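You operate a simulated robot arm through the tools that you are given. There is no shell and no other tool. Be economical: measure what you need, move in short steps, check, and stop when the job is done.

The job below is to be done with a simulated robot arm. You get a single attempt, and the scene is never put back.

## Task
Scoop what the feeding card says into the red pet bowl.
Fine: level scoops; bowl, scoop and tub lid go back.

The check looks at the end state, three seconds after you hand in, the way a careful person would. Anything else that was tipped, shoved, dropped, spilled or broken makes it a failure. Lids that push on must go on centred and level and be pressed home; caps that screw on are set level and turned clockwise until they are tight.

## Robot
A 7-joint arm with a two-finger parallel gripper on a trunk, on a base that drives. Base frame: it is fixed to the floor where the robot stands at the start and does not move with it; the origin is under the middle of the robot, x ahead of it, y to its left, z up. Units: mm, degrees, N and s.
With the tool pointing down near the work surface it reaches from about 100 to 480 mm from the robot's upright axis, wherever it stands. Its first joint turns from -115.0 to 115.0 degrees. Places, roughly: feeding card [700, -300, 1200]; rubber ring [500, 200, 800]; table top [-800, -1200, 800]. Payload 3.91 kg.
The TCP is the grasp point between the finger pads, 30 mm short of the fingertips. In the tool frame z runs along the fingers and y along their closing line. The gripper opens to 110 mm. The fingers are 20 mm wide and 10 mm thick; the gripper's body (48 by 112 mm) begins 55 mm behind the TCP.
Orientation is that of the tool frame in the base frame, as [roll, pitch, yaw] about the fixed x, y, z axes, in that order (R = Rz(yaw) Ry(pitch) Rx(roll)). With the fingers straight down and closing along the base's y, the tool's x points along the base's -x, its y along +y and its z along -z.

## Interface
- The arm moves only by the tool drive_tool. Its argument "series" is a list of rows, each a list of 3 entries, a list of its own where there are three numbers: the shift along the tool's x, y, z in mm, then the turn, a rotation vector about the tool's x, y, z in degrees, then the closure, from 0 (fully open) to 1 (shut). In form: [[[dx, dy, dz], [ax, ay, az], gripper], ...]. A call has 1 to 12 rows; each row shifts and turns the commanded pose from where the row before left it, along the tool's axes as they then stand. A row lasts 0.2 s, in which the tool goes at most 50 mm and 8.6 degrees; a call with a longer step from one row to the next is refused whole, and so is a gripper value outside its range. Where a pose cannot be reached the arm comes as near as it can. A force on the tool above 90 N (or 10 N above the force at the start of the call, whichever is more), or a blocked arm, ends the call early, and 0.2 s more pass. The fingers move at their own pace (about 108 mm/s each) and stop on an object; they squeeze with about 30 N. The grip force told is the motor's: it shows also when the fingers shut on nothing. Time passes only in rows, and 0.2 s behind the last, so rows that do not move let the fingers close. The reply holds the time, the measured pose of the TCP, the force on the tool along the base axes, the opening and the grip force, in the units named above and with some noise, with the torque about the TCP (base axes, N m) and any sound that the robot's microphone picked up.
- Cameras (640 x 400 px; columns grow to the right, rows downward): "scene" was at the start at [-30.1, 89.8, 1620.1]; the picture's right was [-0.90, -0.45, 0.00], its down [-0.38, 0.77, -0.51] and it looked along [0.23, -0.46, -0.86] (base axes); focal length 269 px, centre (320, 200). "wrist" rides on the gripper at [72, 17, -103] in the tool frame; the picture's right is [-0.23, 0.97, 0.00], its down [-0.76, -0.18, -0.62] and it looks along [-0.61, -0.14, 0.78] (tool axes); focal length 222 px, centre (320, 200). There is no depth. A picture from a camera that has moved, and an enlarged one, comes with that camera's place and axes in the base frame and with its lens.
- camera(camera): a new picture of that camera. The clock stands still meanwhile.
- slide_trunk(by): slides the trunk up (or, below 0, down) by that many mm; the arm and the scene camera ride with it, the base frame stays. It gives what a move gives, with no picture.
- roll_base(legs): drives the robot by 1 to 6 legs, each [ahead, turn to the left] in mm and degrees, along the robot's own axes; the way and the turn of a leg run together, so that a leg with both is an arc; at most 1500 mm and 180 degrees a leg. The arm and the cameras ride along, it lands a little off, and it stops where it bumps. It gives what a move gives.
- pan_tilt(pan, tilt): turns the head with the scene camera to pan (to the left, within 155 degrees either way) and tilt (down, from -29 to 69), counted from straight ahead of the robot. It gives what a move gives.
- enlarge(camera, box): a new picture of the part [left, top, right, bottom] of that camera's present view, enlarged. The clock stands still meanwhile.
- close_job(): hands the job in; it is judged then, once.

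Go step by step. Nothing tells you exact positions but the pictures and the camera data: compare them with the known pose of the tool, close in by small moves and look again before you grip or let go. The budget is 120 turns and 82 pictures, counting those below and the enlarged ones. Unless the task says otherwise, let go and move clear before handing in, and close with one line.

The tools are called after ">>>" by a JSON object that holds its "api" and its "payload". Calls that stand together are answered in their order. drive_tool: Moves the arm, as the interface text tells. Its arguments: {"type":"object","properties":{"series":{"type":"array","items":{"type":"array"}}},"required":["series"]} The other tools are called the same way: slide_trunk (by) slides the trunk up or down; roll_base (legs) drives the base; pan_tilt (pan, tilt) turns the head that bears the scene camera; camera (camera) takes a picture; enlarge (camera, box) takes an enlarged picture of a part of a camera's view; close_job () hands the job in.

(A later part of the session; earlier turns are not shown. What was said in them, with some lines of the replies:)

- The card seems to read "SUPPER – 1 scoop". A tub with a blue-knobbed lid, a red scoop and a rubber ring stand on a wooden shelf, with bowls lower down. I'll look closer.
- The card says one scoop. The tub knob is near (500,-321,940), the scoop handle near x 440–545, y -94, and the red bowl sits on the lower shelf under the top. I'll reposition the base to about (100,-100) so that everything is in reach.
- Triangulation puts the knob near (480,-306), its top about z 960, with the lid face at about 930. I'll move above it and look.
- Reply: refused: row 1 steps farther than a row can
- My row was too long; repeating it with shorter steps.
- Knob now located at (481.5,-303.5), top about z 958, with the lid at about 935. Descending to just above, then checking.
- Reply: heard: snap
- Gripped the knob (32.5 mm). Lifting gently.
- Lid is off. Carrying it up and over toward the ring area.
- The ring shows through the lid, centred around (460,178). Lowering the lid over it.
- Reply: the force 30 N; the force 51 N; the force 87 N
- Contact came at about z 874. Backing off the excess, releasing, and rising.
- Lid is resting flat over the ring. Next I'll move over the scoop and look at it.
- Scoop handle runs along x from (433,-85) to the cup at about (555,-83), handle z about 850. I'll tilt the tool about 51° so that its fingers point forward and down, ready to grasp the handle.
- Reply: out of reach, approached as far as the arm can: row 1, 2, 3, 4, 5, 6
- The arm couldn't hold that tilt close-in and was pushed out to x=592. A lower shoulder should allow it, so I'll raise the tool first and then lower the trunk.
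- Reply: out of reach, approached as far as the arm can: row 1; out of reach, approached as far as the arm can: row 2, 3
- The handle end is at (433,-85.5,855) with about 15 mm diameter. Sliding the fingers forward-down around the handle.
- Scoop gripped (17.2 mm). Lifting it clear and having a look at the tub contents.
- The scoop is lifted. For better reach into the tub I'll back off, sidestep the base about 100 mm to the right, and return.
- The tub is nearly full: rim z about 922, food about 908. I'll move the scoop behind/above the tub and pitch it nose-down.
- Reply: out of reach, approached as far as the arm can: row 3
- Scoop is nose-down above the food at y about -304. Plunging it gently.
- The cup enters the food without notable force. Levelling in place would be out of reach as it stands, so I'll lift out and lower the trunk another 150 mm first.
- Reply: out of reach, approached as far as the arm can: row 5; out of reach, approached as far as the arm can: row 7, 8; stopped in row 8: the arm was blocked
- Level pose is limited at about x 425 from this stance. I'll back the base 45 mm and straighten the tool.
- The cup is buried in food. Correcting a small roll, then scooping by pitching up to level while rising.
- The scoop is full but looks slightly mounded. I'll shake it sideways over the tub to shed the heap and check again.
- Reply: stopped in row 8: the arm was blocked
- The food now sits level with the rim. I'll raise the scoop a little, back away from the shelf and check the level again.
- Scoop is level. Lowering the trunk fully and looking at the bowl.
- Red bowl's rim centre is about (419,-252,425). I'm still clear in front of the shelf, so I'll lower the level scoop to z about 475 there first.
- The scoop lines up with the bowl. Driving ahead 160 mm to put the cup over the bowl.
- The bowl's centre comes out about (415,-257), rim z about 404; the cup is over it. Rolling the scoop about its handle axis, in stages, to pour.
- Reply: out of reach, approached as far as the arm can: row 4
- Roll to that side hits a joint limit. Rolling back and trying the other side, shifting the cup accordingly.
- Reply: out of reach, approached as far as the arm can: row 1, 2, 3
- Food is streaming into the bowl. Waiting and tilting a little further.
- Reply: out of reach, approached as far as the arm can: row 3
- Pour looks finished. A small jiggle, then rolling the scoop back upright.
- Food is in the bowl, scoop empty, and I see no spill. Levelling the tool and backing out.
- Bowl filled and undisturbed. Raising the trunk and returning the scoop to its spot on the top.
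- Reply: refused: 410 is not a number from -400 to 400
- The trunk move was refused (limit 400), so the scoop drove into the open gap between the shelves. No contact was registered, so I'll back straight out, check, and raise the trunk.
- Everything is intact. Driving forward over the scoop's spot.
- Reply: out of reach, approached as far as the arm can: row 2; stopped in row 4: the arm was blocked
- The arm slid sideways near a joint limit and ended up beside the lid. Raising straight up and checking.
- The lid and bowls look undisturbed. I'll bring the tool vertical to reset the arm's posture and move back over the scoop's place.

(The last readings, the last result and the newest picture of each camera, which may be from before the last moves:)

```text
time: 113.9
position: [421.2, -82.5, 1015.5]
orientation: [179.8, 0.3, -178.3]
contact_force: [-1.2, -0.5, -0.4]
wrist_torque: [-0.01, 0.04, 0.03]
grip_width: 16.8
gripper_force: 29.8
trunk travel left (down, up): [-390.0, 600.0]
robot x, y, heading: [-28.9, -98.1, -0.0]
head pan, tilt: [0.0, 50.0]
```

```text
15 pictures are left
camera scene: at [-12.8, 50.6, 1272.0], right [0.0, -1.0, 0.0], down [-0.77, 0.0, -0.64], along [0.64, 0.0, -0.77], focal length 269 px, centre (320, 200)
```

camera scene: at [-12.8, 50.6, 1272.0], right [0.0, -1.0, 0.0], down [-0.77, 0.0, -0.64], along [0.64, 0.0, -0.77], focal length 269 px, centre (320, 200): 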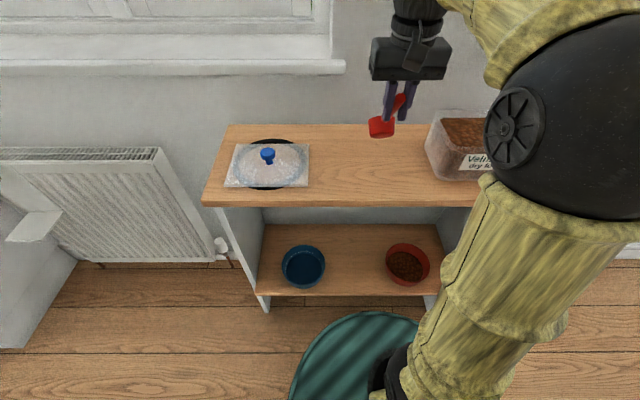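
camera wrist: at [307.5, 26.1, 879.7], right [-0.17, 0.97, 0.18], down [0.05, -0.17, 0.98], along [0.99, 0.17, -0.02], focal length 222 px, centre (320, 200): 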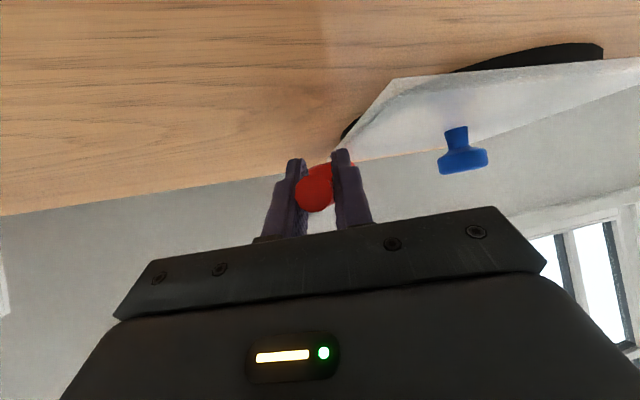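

>>> {"api": "drive_tool", "payload": {"series": [[[-38, -1, 0], [0, 0, 1.7], 1], [[0, 0, 0], [0, -8.5, 0], 1], [[0, 0, 0], [0, -8.5, 0], 1], [[0, 0, 0], [0, -8.5, 0], 1], [[0, 0, 0], [0, -8.5, 0], 1], [[0, 0, 0], [0, -8.5, 0], 1], [[0, 0, 0], [0, -8.5, 0], 1], [[0, 0, 0], [0, 0, 0], 1]]}}

>>> {"api": "drive_tool", "payload": {"series": [[[23, 0, 19], [0, 0, 0], 1], [[23, 0, 19], [0, 0, 0], 1], [[0, 0, 0], [0, 0, 0], 1]]}}

```text
time: 115.7
position: [459.0, -81.7, 1015.2]
orientation: [179.6, 51.2, 179.8]
contact_force: [0.3, 0.7, -0.5]
wrist_torque: [0.02, 0.04, 0.04]
grip_width: 16.8
gripper_force: 30.2
trunk travel left (down, up): [-390.0, 600.0]
robot x, y, heading: [-32.5, -97.9, -0.1]
head pan, tilt: [0.0, 50.0]
```

```text
time: 116.5
position: [461.0, -82.5, 956.1]
orientation: [179.7, 51.1, 179.7]
contact_force: [-0.6, -0.1, -1.9]
wrist_torque: [-0.01, 0.07, -0.03]
grip_width: 17.1
gripper_force: 29.9
trunk travel left (down, up): [-390.0, 600.0]
robot x, y, heading: [-30.3, -98.2, 0.1]
head pan, tilt: [0.0, 50.0]
```

Lowering with the trunk instead, so the arm posture stays fixed.

>>> {"api": "slide_trunk", "payload": {"by": -88}}

>>> {"api": "camera", "payload": {"camera": "wrist"}}

```text
time: 117.8
position: [459.3, -83.2, 868.7]
orientation: [179.7, 51.0, 179.7]
contact_force: [0.0, -0.1, -0.8]
wrist_torque: [-0.02, 0.04, 0.01]
grip_width: 17.2
gripper_force: 30.3
trunk travel left (down, up): [-302.0, 688.0]
robot x, y, heading: [-29.0, -101.6, -0.2]
head pan, tilt: [0.0, 50.0]
```

```text
14 pictures are left
camera wrist: at [333.6, -65.0, 876.4], right [0.14, 0.97, 0.18], down [-0.01, -0.18, 0.98], along [0.99, -0.14, -0.02], focal length 222 px, centre (320, 200)
```

wrist: 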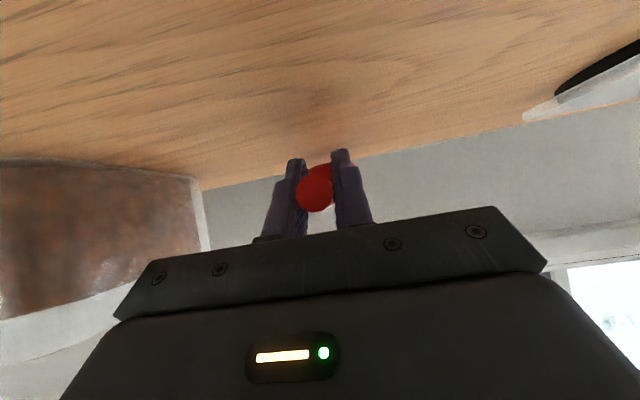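

>>> {"api": "slide_trunk", "payload": {"by": -9}}

>>> {"api": "slide_trunk", "payload": {"by": -2}}

>>> {"api": "slide_trunk", "payload": {"by": -1}}

```text
time: 118.3
position: [459.7, -84.0, 858.6]
orientation: [179.7, 51.1, 179.5]
contact_force: [-0.4, -0.2, -0.9]
wrist_torque: [0.03, 0.03, -0.01]
grip_width: 17.0
gripper_force: 30.3
trunk travel left (down, up): [-293.0, 697.0]
robot x, y, heading: [-32.8, -97.9, -0.0]
head pan, tilt: [0.0, 50.0]
```

```text
time: 118.8
position: [459.7, -82.5, 857.2]
orientation: [179.8, 51.2, 179.6]
contact_force: [0.7, -0.6, -0.4]
wrist_torque: [0.04, 0.02, -0.02]
grip_width: 17.0
gripper_force: 30.9
trunk travel left (down, up): [-291.0, 699.0]
robot x, y, heading: [-32.8, -98.0, -0.1]
head pan, tilt: [0.0, 50.0]
```

```text
time: 119.4
position: [460.5, -83.4, 857.1]
orientation: [179.7, 51.0, 179.7]
contact_force: [0.0, 0.7, -0.5]
wrist_torque: [-0.01, 0.1, 0.03]
grip_width: 16.8
gripper_force: 29.5
trunk travel left (down, up): [-290.0, 700.0]
robot x, y, heading: [-32.1, -100.3, -0.0]
head pan, tilt: [0.0, 50.0]
```

>>> {"api": "slide_trunk", "payload": {"by": -1}}

>>> {"api": "slide_trunk", "payload": {"by": -1}}

```text
time: 119.9
position: [460.2, -82.6, 855.3]
orientation: [179.8, 51.1, 179.5]
contact_force: [1.1, 0.5, -1.2]
wrist_torque: [0.0, 0.07, 0.01]
grip_width: 16.9
gripper_force: 30.7
trunk travel left (down, up): [-289.0, 701.0]
robot x, y, heading: [-29.4, -99.3, 0.0]
head pan, tilt: [0.0, 50.0]
```

```text
time: 120.4
position: [459.5, -82.7, 853.9]
orientation: [179.7, 51.0, 179.6]
contact_force: [0.0, -0.4, 0.0]
wrist_torque: [-0.01, 0.06, -0.01]
grip_width: 17.1
gripper_force: 30.1
trunk travel left (down, up): [-288.0, 702.0]
robot x, y, heading: [-26.9, -101.3, 0.0]
head pan, tilt: [0.0, 50.0]
```

>>> {"api": "enlarge", "payload": {"camera": "scene", "box": [320, 70, 448, 150]}}

>>> {"api": "slide_trunk", "payload": {"by": -1.5}}

```text
5.00 times, centred on (384, 110) of scene
camera zoom: at [-12.8, 50.8, 1170.0], right [0.0, -1.0, 0.0], down [-0.77, 0.0, -0.64], along [0.64, 0.0, -0.77], focal length 1343 px, centre (0, 650)
```

zoom: 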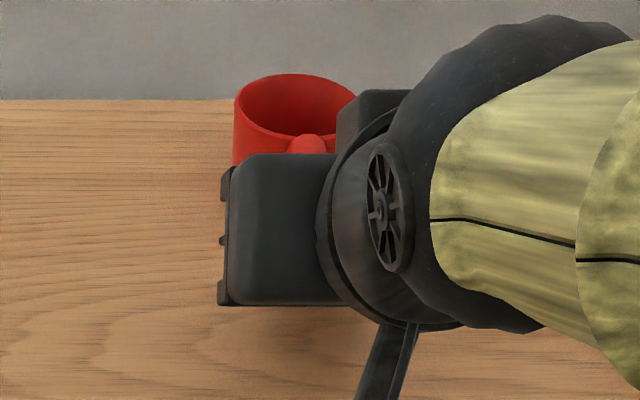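

```text
time: 120.9
position: [460.2, -83.1, 853.6]
orientation: [179.8, 51.2, 179.7]
contact_force: [-0.1, 0.5, 3.8]
wrist_torque: [0.03, -0.35, -0.04]
grip_width: 16.9
gripper_force: 30.2
trunk travel left (down, up): [-287.0, 703.0]
robot x, y, heading: [-28.0, -97.4, -0.0]
head pan, tilt: [0.0, 50.0]
```

Cup touches down (3.8 N). Releasing and withdrawing along the finger direction.

>>> {"api": "drive_tool", "payload": {"series": [[[0, 0, 0], [0, 0, 0], 0.5], [[0, 0, 0], [0, 0, 0], 0.5], [[0, 0, -15], [0, 0, 0], 0.5], [[0, 0, -25], [0, 0, 0], 0.5], [[-5, 0, -30], [0, 0, 0], 0.5], [[0, 0, 0], [0, 0, 0], 0.5]]}}

>>> {"api": "camera", "payload": {"camera": "wrist"}}

```text
time: 122.5
position: [427.9, -88.7, 871.3]
orientation: [179.9, 47.2, 179.3]
contact_force: [-0.6, 0.4, -0.3]
wrist_torque: [-0.01, -0.04, 0.02]
grip_width: 55.0
gripper_force: 0.1
out of reach, approached as far as the arm can: row 5
trunk travel left (down, up): [-287.0, 703.0]
robot x, y, heading: [-33.6, -101.3, -0.1]
head pan, tilt: [0.0, 50.0]
stopped in row 6: the arm was blocked; the commanded pose is now the measured one
```

```text
12 pictures are left
camera wrist: at [302.6, -70.4, 887.2], right [0.16, 0.97, 0.17], down [0.06, -0.18, 0.98], along [0.98, -0.15, -0.09], focal length 222 px, centre (320, 200)
```

wrist: 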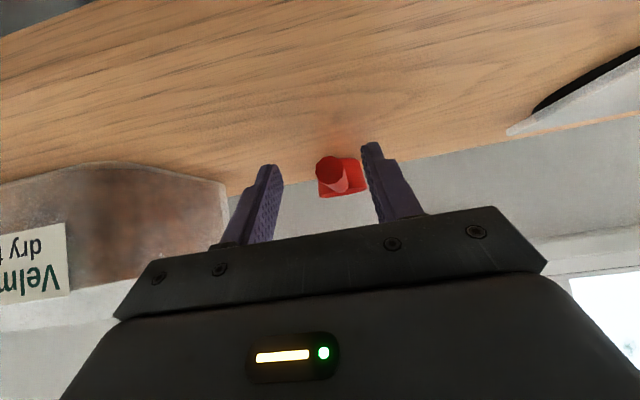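

Scoop stands where it was. Raising the trunk straight up, turning the tool vertical and driving forward for the lid.

>>> {"api": "slide_trunk", "payload": {"by": 390}}

>>> {"api": "drive_tool", "payload": {"series": [[[0, 0, 0], [0, 8.5, 0], 0.4], [[0, 0, 0], [0, 8.5, 0], 0.4], [[0, 0, 0], [0, 8.5, 0], 0.4], [[0, 0, 0], [0, 8.5, 0], 0.4], [[0, 0, 0], [0, 8.5, 0], 0.4], [[0, 0, 0], [0, 4.7, 0], 0.4], [[0, 0, 0], [0, 0, 0], 0.4]]}}

>>> {"api": "slide_trunk", "payload": {"by": 73}}

>>> {"api": "roll_base", "payload": {"legs": [[130, 0]]}}

```text
time: 126.2
position: [427.7, -88.9, 1262.0]
orientation: [179.7, 47.4, 179.3]
contact_force: [1.0, 0.4, 0.2]
wrist_torque: [-0.03, -0.02, 0.01]
grip_width: 55.3
gripper_force: 0.1
trunk travel left (down, up): [-677.0, 313.0]
robot x, y, heading: [-27.0, -96.5, -0.0]
head pan, tilt: [0.0, 50.0]
```

```text
time: 127.8
position: [428.3, -90.1, 1263.8]
orientation: [179.9, 0.1, 179.4]
contact_force: [-0.6, 0.1, 0.1]
wrist_torque: [0.0, 0.02, 0.02]
grip_width: 66.0
gripper_force: 0.1
trunk travel left (down, up): [-677.0, 313.0]
robot x, y, heading: [-30.7, -97.6, -0.2]
head pan, tilt: [0.0, 50.0]
```

```text
time: 128.9
position: [427.5, -88.3, 1336.2]
orientation: [179.9, 0.1, 179.4]
contact_force: [-0.5, -0.8, 0.6]
wrist_torque: [-0.02, 0.02, 0.01]
grip_width: 66.0
gripper_force: 0.0
trunk travel left (down, up): [-750.0, 240.0]
robot x, y, heading: [-29.4, -98.1, -0.3]
head pan, tilt: [0.0, 50.0]
```

```text
time: 130.3
position: [558.1, -88.3, 1335.3]
orientation: [179.9, 0.0, 179.4]
contact_force: [-0.6, 0.0, -0.8]
wrist_torque: [0.01, 0.05, -0.02]
grip_width: 66.0
gripper_force: 0.1
trunk travel left (down, up): [-750.0, 240.0]
robot x, y, heading: [99.3, -96.7, -0.1]
head pan, tilt: [0.0, 50.0]
```

>>> {"api": "drive_tool", "payload": {"series": [[[10.8, 28.9, 35], [0, 0, -0.6], 0.4], [[10.8, 28.9, 35], [0, 0, 0], 0.4], [[10.8, 28.9, 35], [0, 0, 0], 0.4], [[10.8, 28.9, 35], [0, 0, 0], 0.4], [[10.8, 28.9, 35], [0, 0, 0], 0.4], [[10.8, 28.9, 35], [0, 0, 0], 0.4], [[10.8, 28.9, 35], [0, 0, 0], 0.4], [[10.8, 28.9, 35], [0, 0, 0], 0.4], [[10.8, 28.9, 35], [0, 0, 0], 0.4], [[0, 0, 0], [0, 0, 0], 0.4]]}}

>>> {"api": "camera", "payload": {"camera": "wrist"}}

>>> {"api": "camera", "payload": {"camera": "scene"}}

```text
time: 132.5
position: [458.1, 169.7, 1018.1]
orientation: [179.9, 0.2, 180.0]
contact_force: [0.6, 0.7, 0.5]
wrist_torque: [0.02, 0.03, -0.03]
grip_width: 66.2
gripper_force: 0.0
trunk travel left (down, up): [-750.0, 240.0]
robot x, y, heading: [101.4, -99.2, -0.3]
head pan, tilt: [0.0, 50.0]
```

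```text
11 pictures are left
camera wrist: at [385.3, 187.9, 1121.2], right [0.23, 0.97, 0.0], down [0.76, -0.18, 0.63], along [0.61, -0.14, -0.78], focal length 222 px, centre (320, 200)
```

wrist: 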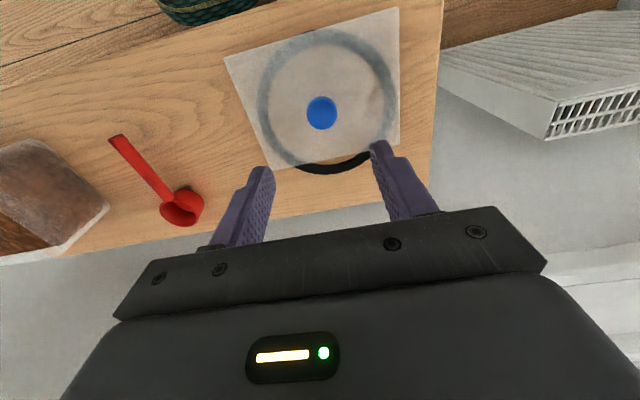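

```text
10 pictures are left
camera scene: at [116.1, 49.9, 1631.6], right [0.0, -1.0, 0.0], down [-0.77, 0.0, -0.64], along [0.64, 0.0, -0.77], focal length 269 px, centre (320, 200)
```

scene: 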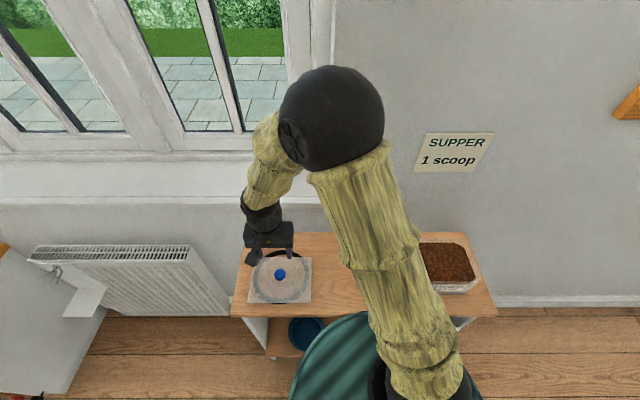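

Lid sits exactly as I left it. Descending to regrip the knob at the same height.

>>> {"api": "drive_tool", "payload": {"series": [[[-2, 2.7, 40], [0, 0, 0], 0.4], [[0, 0, 45], [0, 0, 0], 0.4], [[0, 0, 40], [0, 0, 0], 0.4], [[0, 0, 15], [0, 0, 0], 0.4], [[0, 0, 3.5], [0, 0, 0], 0.4], [[0, 0, 0], [0, 0, 0], 0.4]]}}

>>> {"api": "drive_tool", "payload": {"series": [[[0, 0, 0], [0, 0, 0], 1], [[0, 0, 0], [0, 0, 0], 1], [[0, 0, 0], [0, 0, 0], 1], [[0, 0, -15], [0, 0, 0], 1], [[0, 0, -30], [0, 0, 0], 1], [[0, 0, -40], [0, 0, 0], 1], [[0, 0, -45], [0, 0, 0], 1], [[0, 0, -45], [0, 0, 0], 1], [[0, 0, 0], [0, 0, 0], 1]]}}

>>> {"api": "camera", "payload": {"camera": "wrist"}}

```text
time: 133.9
position: [461.2, 173.9, 875.4]
orientation: [179.9, 0.2, -179.9]
contact_force: [-0.2, 0.0, -0.2]
wrist_torque: [0.02, 0.01, 0.02]
grip_width: 66.2
gripper_force: 0.1
trunk travel left (down, up): [-750.0, 240.0]
robot x, y, heading: [95.7, -97.7, -0.2]
head pan, tilt: [0.0, 50.0]
```

```text
time: 135.9
position: [462.2, 173.6, 1051.9]
orientation: [179.9, 0.1, -179.9]
contact_force: [-0.5, -1.5, -0.5]
wrist_torque: [0.02, -0.05, 0.01]
grip_width: 32.1
gripper_force: 30.2
trunk travel left (down, up): [-750.0, 240.0]
robot x, y, heading: [98.2, -101.3, -0.4]
head pan, tilt: [0.0, 50.0]
```

```text
9 pictures are left
camera wrist: at [388.7, 191.2, 1154.2], right [0.23, 0.97, 0.0], down [0.76, -0.18, 0.62], along [0.61, -0.14, -0.78], focal length 222 px, centre (320, 200)
```

wrist: 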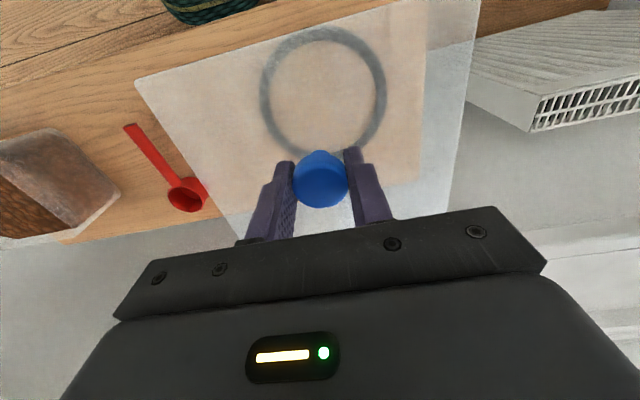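

Lid held. Carrying it back over the tub.

>>> {"api": "drive_tool", "payload": {"series": [[[-2, -45, 0], [0, 0, 0], 1], [[-2, -45, 0], [0, 0, 0], 1], [[-2, -45, 0], [0, 0, 0], 1], [[-2, -45, 0], [0, 0, 0], 1], [[-2, -45, 0], [0, 0, 0], 1], [[-2, -45, 0], [0, 0, 0], 1], [[-2, -45, 0], [0, 0, 0], 1], [[-2, -45, 0], [0, 0, 0], 1], [[-2, -45, 0], [0, 0, 0], 1], [[-2, -45, 0], [0, 0, 0], 1], [[-1, -28, 10], [0, 0, 0], 1], [[0, 0, 30], [0, 0, 0], 1]]}}

>>> {"api": "camera", "payload": {"camera": "wrist"}}

>>> {"api": "enlarge", "payload": {"camera": "scene", "box": [360, 200, 500, 310]}}

```text
time: 138.5
position: [486.3, -304.0, 1009.6]
orientation: [180.0, 0.1, -179.9]
contact_force: [-0.3, -0.5, -0.2]
wrist_torque: [0.03, -0.01, -0.02]
grip_width: 32.4
gripper_force: 29.9
trunk travel left (down, up): [-750.0, 240.0]
robot x, y, heading: [97.2, -98.8, -0.0]
head pan, tilt: [0.0, 50.0]
```

```text
8 pictures are left
camera wrist: at [412.7, -286.8, 1113.5], right [0.23, 0.97, 0.0], down [0.76, -0.18, 0.62], along [0.61, -0.14, -0.78], focal length 222 px, centre (320, 200)
```

wrist: 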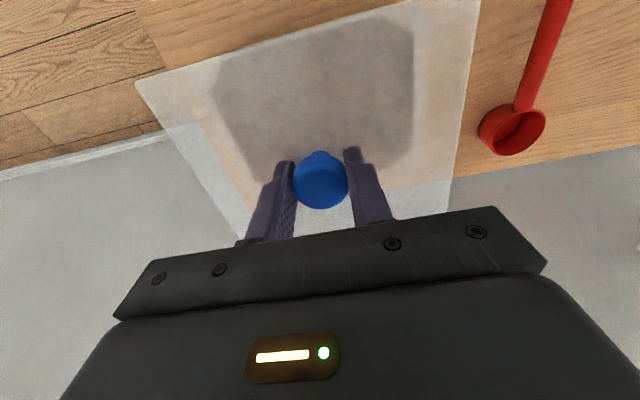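

```text
3.64 times, centred on (430, 255) of scene
camera zoom: at [117.3, 50.2, 1631.5], right [0.0, -1.0, 0.0], down [-0.77, 0.0, -0.64], along [0.64, 0.0, -0.77], focal length 977 px, centre (-80, 0)
```

zoom: 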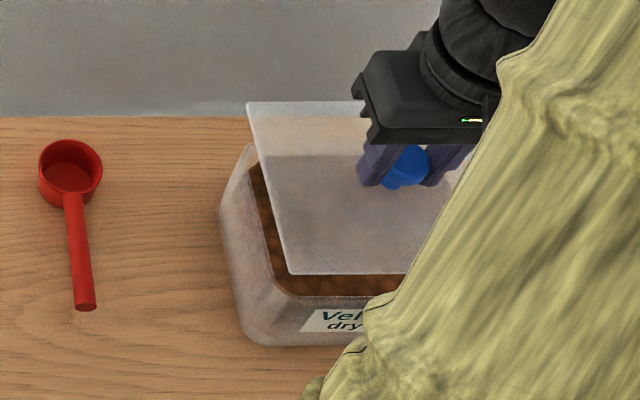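

>>> {"api": "drive_tool", "payload": {"series": [[[3.5, -0.5, 5], [0, 0, 0], 1], [[0, 0, 5], [0, 0, 0], 1], [[0, 0, 0], [0, 0, 0], 1]]}}

>>> {"api": "camera", "payload": {"camera": "wrist"}}

```text
time: 139.3
position: [481.3, -303.6, 1000.6]
orientation: [179.9, 0.1, -179.9]
contact_force: [1.0, 0.1, -1.2]
wrist_torque: [-0.04, 0.02, -0.02]
grip_width: 32.3
gripper_force: 30.0
trunk travel left (down, up): [-750.0, 240.0]
robot x, y, heading: [103.0, -101.8, -0.0]
head pan, tilt: [0.0, 50.0]
```

```text
6 pictures are left
camera wrist: at [408.1, -287.3, 1103.9], right [0.23, 0.97, 0.0], down [0.76, -0.18, 0.62], along [0.61, -0.14, -0.78], focal length 222 px, centre (320, 200)
```

wrist: 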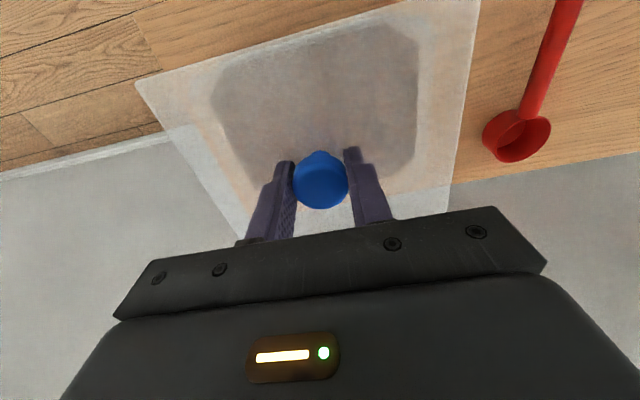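

Tub hasn't moved. A small x correction, then lowering the lid onto the rim in small steps.

>>> {"api": "drive_tool", "payload": {"series": [[[-2, -0.7, 10], [0, 0, 0], 1], [[0, 0, 10], [0, 0, 0], 1], [[0, 0, 5], [0, 0, 0], 1], [[0, 0, 0], [0, 0, 0], 1]]}}

>>> {"api": "drive_tool", "payload": {"series": [[[0, 0, 3], [0, 0, 0], 1], [[0, 0, 0], [0, 0, 0], 1]]}}

>>> {"api": "drive_tool", "payload": {"series": [[[0, 0, 2], [0, 0, 0], 1], [[0, 0, 0], [0, 0, 0], 1]]}}

```text
time: 140.3
position: [483.9, -304.3, 976.1]
orientation: [179.9, 0.1, -179.8]
contact_force: [0.6, -0.3, -1.5]
wrist_torque: [-0.01, -0.03, -0.01]
grip_width: 32.7
gripper_force: 29.7
trunk travel left (down, up): [-750.0, 240.0]
robot x, y, heading: [96.5, -97.5, 0.1]
head pan, tilt: [0.0, 50.0]
```

```text
time: 140.9
position: [482.2, -305.5, 973.5]
orientation: [179.9, 0.2, -180.0]
contact_force: [0.0, -0.2, 0.1]
wrist_torque: [0.01, 0.0, 0.02]
grip_width: 32.1
gripper_force: 29.9
trunk travel left (down, up): [-750.0, 240.0]
robot x, y, heading: [98.9, -99.1, -0.1]
head pan, tilt: [0.0, 50.0]
```

```text
time: 141.5
position: [483.1, -304.9, 970.8]
orientation: [179.9, 0.2, -179.9]
contact_force: [0.7, 0.9, 0.2]
wrist_torque: [0.0, -0.01, 0.04]
grip_width: 32.0
gripper_force: 30.1
trunk travel left (down, up): [-750.0, 240.0]
robot x, y, heading: [101.6, -96.0, 0.2]
head pan, tilt: [0.0, 50.0]
```

>>> {"api": "enlarge", "payload": {"camera": "scene", "box": [360, 200, 500, 310]}}

>>> {"api": "drive_tool", "payload": {"series": [[[0, 0, 2], [0, 0, 0], 1], [[0, 0, 0], [0, 0, 0], 1]]}}

>>> {"api": "drive_tool", "payload": {"series": [[[0, 0, 2], [0, 0, 0], 1], [[0, 0, 0], [0, 0, 0], 1]]}}

```text
3.64 times, centred on (430, 255) of scene
camera zoom: at [116.4, 50.5, 1631.5], right [0.0, -1.0, 0.0], down [-0.77, 0.0, -0.64], along [0.64, 0.0, -0.77], focal length 977 px, centre (-80, 0)
```

zoom: 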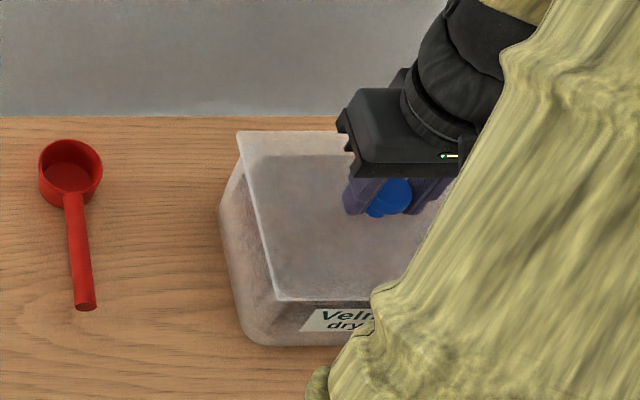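

```text
time: 142.1
position: [482.2, -304.1, 970.1]
orientation: [179.9, 0.1, 180.0]
contact_force: [-0.1, 0.0, -0.5]
wrist_torque: [-0.01, 0.0, -0.02]
grip_width: 32.5
gripper_force: 30.3
trunk travel left (down, up): [-750.0, 240.0]
robot x, y, heading: [101.3, -105.4, -0.3]
head pan, tilt: [0.0, 50.0]
```

```text
time: 142.7
position: [483.3, -304.7, 968.3]
orientation: [-180.0, 0.3, -179.9]
contact_force: [4.4, -2.1, 10.5]
wrist_torque: [0.0, 0.04, 0.01]
grip_width: 32.4
gripper_force: 30.4
trunk travel left (down, up): [-750.0, 240.0]
robot x, y, heading: [103.1, -100.4, -0.1]
head pan, tilt: [0.0, 50.0]
heard: snap
```

A snap at z 968. Pressing slightly more to be sure it is home.

>>> {"api": "drive_tool", "payload": {"series": [[[0, 0, 2], [0, 0, 0], 1], [[0, 0, 0], [0, 0, 0], 1]]}}

>>> {"api": "drive_tool", "payload": {"series": [[[0, 0, 2], [0, 0, 0], 1], [[0, 0, 0], [0, 0, 0], 1]]}}

```text
time: 143.3
position: [483.4, -304.3, 967.1]
orientation: [179.9, 0.4, -179.9]
contact_force: [5.1, -2.6, 29.2]
wrist_torque: [-0.04, -0.17, -0.01]
grip_width: 32.7
gripper_force: 29.5
trunk travel left (down, up): [-750.0, 240.0]
robot x, y, heading: [101.5, -98.3, -0.2]
head pan, tilt: [0.0, 50.0]
```

```text
time: 143.9
position: [481.6, -305.8, 964.7]
orientation: [180.0, 0.2, -179.9]
contact_force: [6.8, -2.6, 29.6]
wrist_torque: [-0.02, -0.2, -0.02]
grip_width: 32.3
gripper_force: 30.2
trunk travel left (down, up): [-750.0, 240.0]
robot x, y, heading: [95.4, -96.0, -0.1]
head pan, tilt: [0.0, 50.0]
```

>>> {"api": "drive_tool", "payload": {"series": [[[0, 0, -2], [0, 0, 0], 1], [[0, 0, 0], [0, 0, 0], 0.4], [[0, 0, 0], [0, 0, 0], 0.4], [[0, 0, -15], [0, 0, 0], 0.4], [[0, 0, -40], [0, 0, 0], 0.4], [[0, 0, -45], [0, 0, 0], 0.4], [[0, 0, -45], [0, 0, 0], 0.4], [[0, 0, 0], [0, 0, 0], 0.4]]}}

>>> {"api": "camera", "payload": {"camera": "wrist"}}

```text
time: 145.7
position: [483.3, -306.0, 1111.9]
orientation: [179.9, 0.1, -179.9]
contact_force: [-0.4, -0.1, -0.3]
wrist_torque: [-0.02, 0.01, 0.0]
grip_width: 65.9
gripper_force: 0.0
trunk travel left (down, up): [-750.0, 240.0]
robot x, y, heading: [97.2, -95.9, -0.2]
head pan, tilt: [0.0, 50.0]
```

```text
4 pictures are left
camera wrist: at [409.7, -289.2, 1214.3], right [0.23, 0.97, 0.0], down [0.76, -0.18, 0.62], along [0.61, -0.14, -0.78], focal length 222 px, centre (320, 200)
```

wrist: 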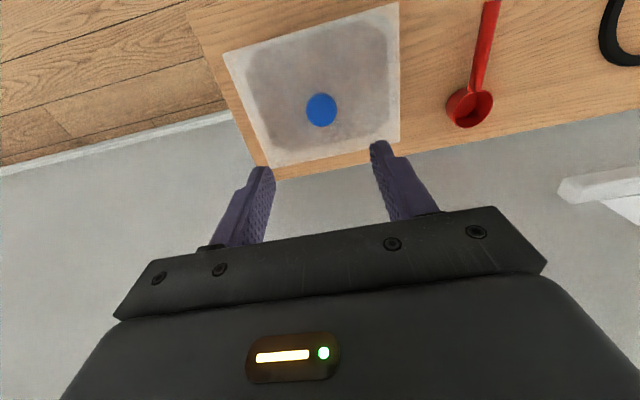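

Lid is on and centred. Backing the robot away and taking one last overview.

>>> {"api": "roll_base", "payload": {"legs": [[-350, 0]]}}

>>> {"api": "pan_tilt", "payload": {"pan": 0, "tilt": 45}}

>>> {"api": "camera", "payload": {"camera": "scene"}}

>>> {"api": "enlarge", "payload": {"camera": "scene", "box": [250, 80, 450, 205]}}

```text
time: 148.3
position: [133.2, -305.7, 1111.1]
orientation: [179.9, 0.3, 180.0]
contact_force: [0.4, -0.5, 0.2]
wrist_torque: [0.02, -0.01, 0.01]
grip_width: 66.0
gripper_force: 0.0
trunk travel left (down, up): [-750.0, 240.0]
robot x, y, heading: [-246.2, -98.1, -0.3]
head pan, tilt: [0.0, 50.0]
```

```text
time: 149.0
position: [134.8, -305.5, 1112.0]
orientation: [179.9, 0.1, -180.0]
contact_force: [0.2, -0.3, -0.3]
wrist_torque: [0.02, -0.03, -0.01]
grip_width: 66.2
gripper_force: 0.0
trunk travel left (down, up): [-750.0, 240.0]
robot x, y, heading: [-247.9, -96.4, 0.1]
head pan, tilt: [0.0, 45.0]
```

```text
3 pictures are left
camera scene: at [-226.9, 51.3, 1638.4], right [0.0, -1.0, 0.0], down [-0.71, 0.0, -0.71], along [0.71, 0.0, -0.71], focal length 269 px, centre (320, 200)
```

scene: 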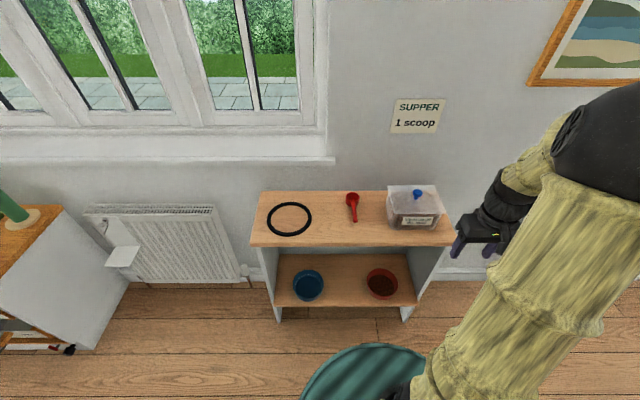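

```text
3.20 times, centred on (350, 142) of scene
camera zoom: at [-226.9, 51.3, 1638.4], right [0.0, -1.0, 0.0], down [-0.71, 0.0, -0.71], along [0.71, 0.0, -0.71], focal length 860 px, centre (224, 384)
```

zoom: 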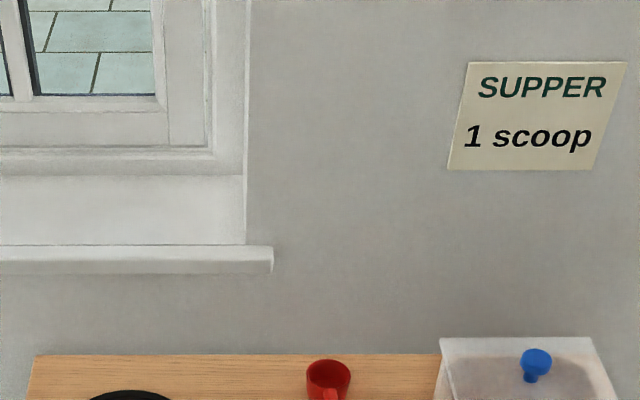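

>>> {"api": "enlarge", "payload": {"camera": "scene", "box": [340, 180, 460, 305]}}

```text
3.20 times, centred on (400, 242) of scene
camera zoom: at [-226.9, 51.3, 1638.4], right [0.0, -1.0, 0.0], down [-0.71, 0.0, -0.71], along [0.71, 0.0, -0.71], focal length 860 px, centre (64, 64)
```

zoom: 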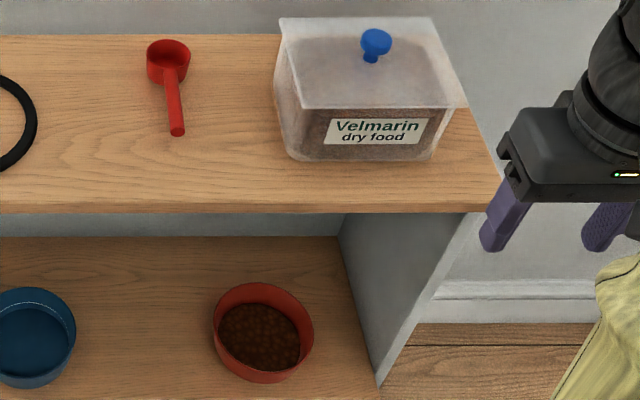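

Everything is in place: the bowl has its food on the shelf, the scoop is back, the tub lid is snapped on, and no spill is visible. Handing in.

>>> {"api": "close_job", "payload": {}}

```text
The job is handed in.
```

I put one level scoop of dry food in the red bowl, which never left its place on the lower shelf. The scoop is back within about 10 mm of its spot, and the tub lid is snapped on.
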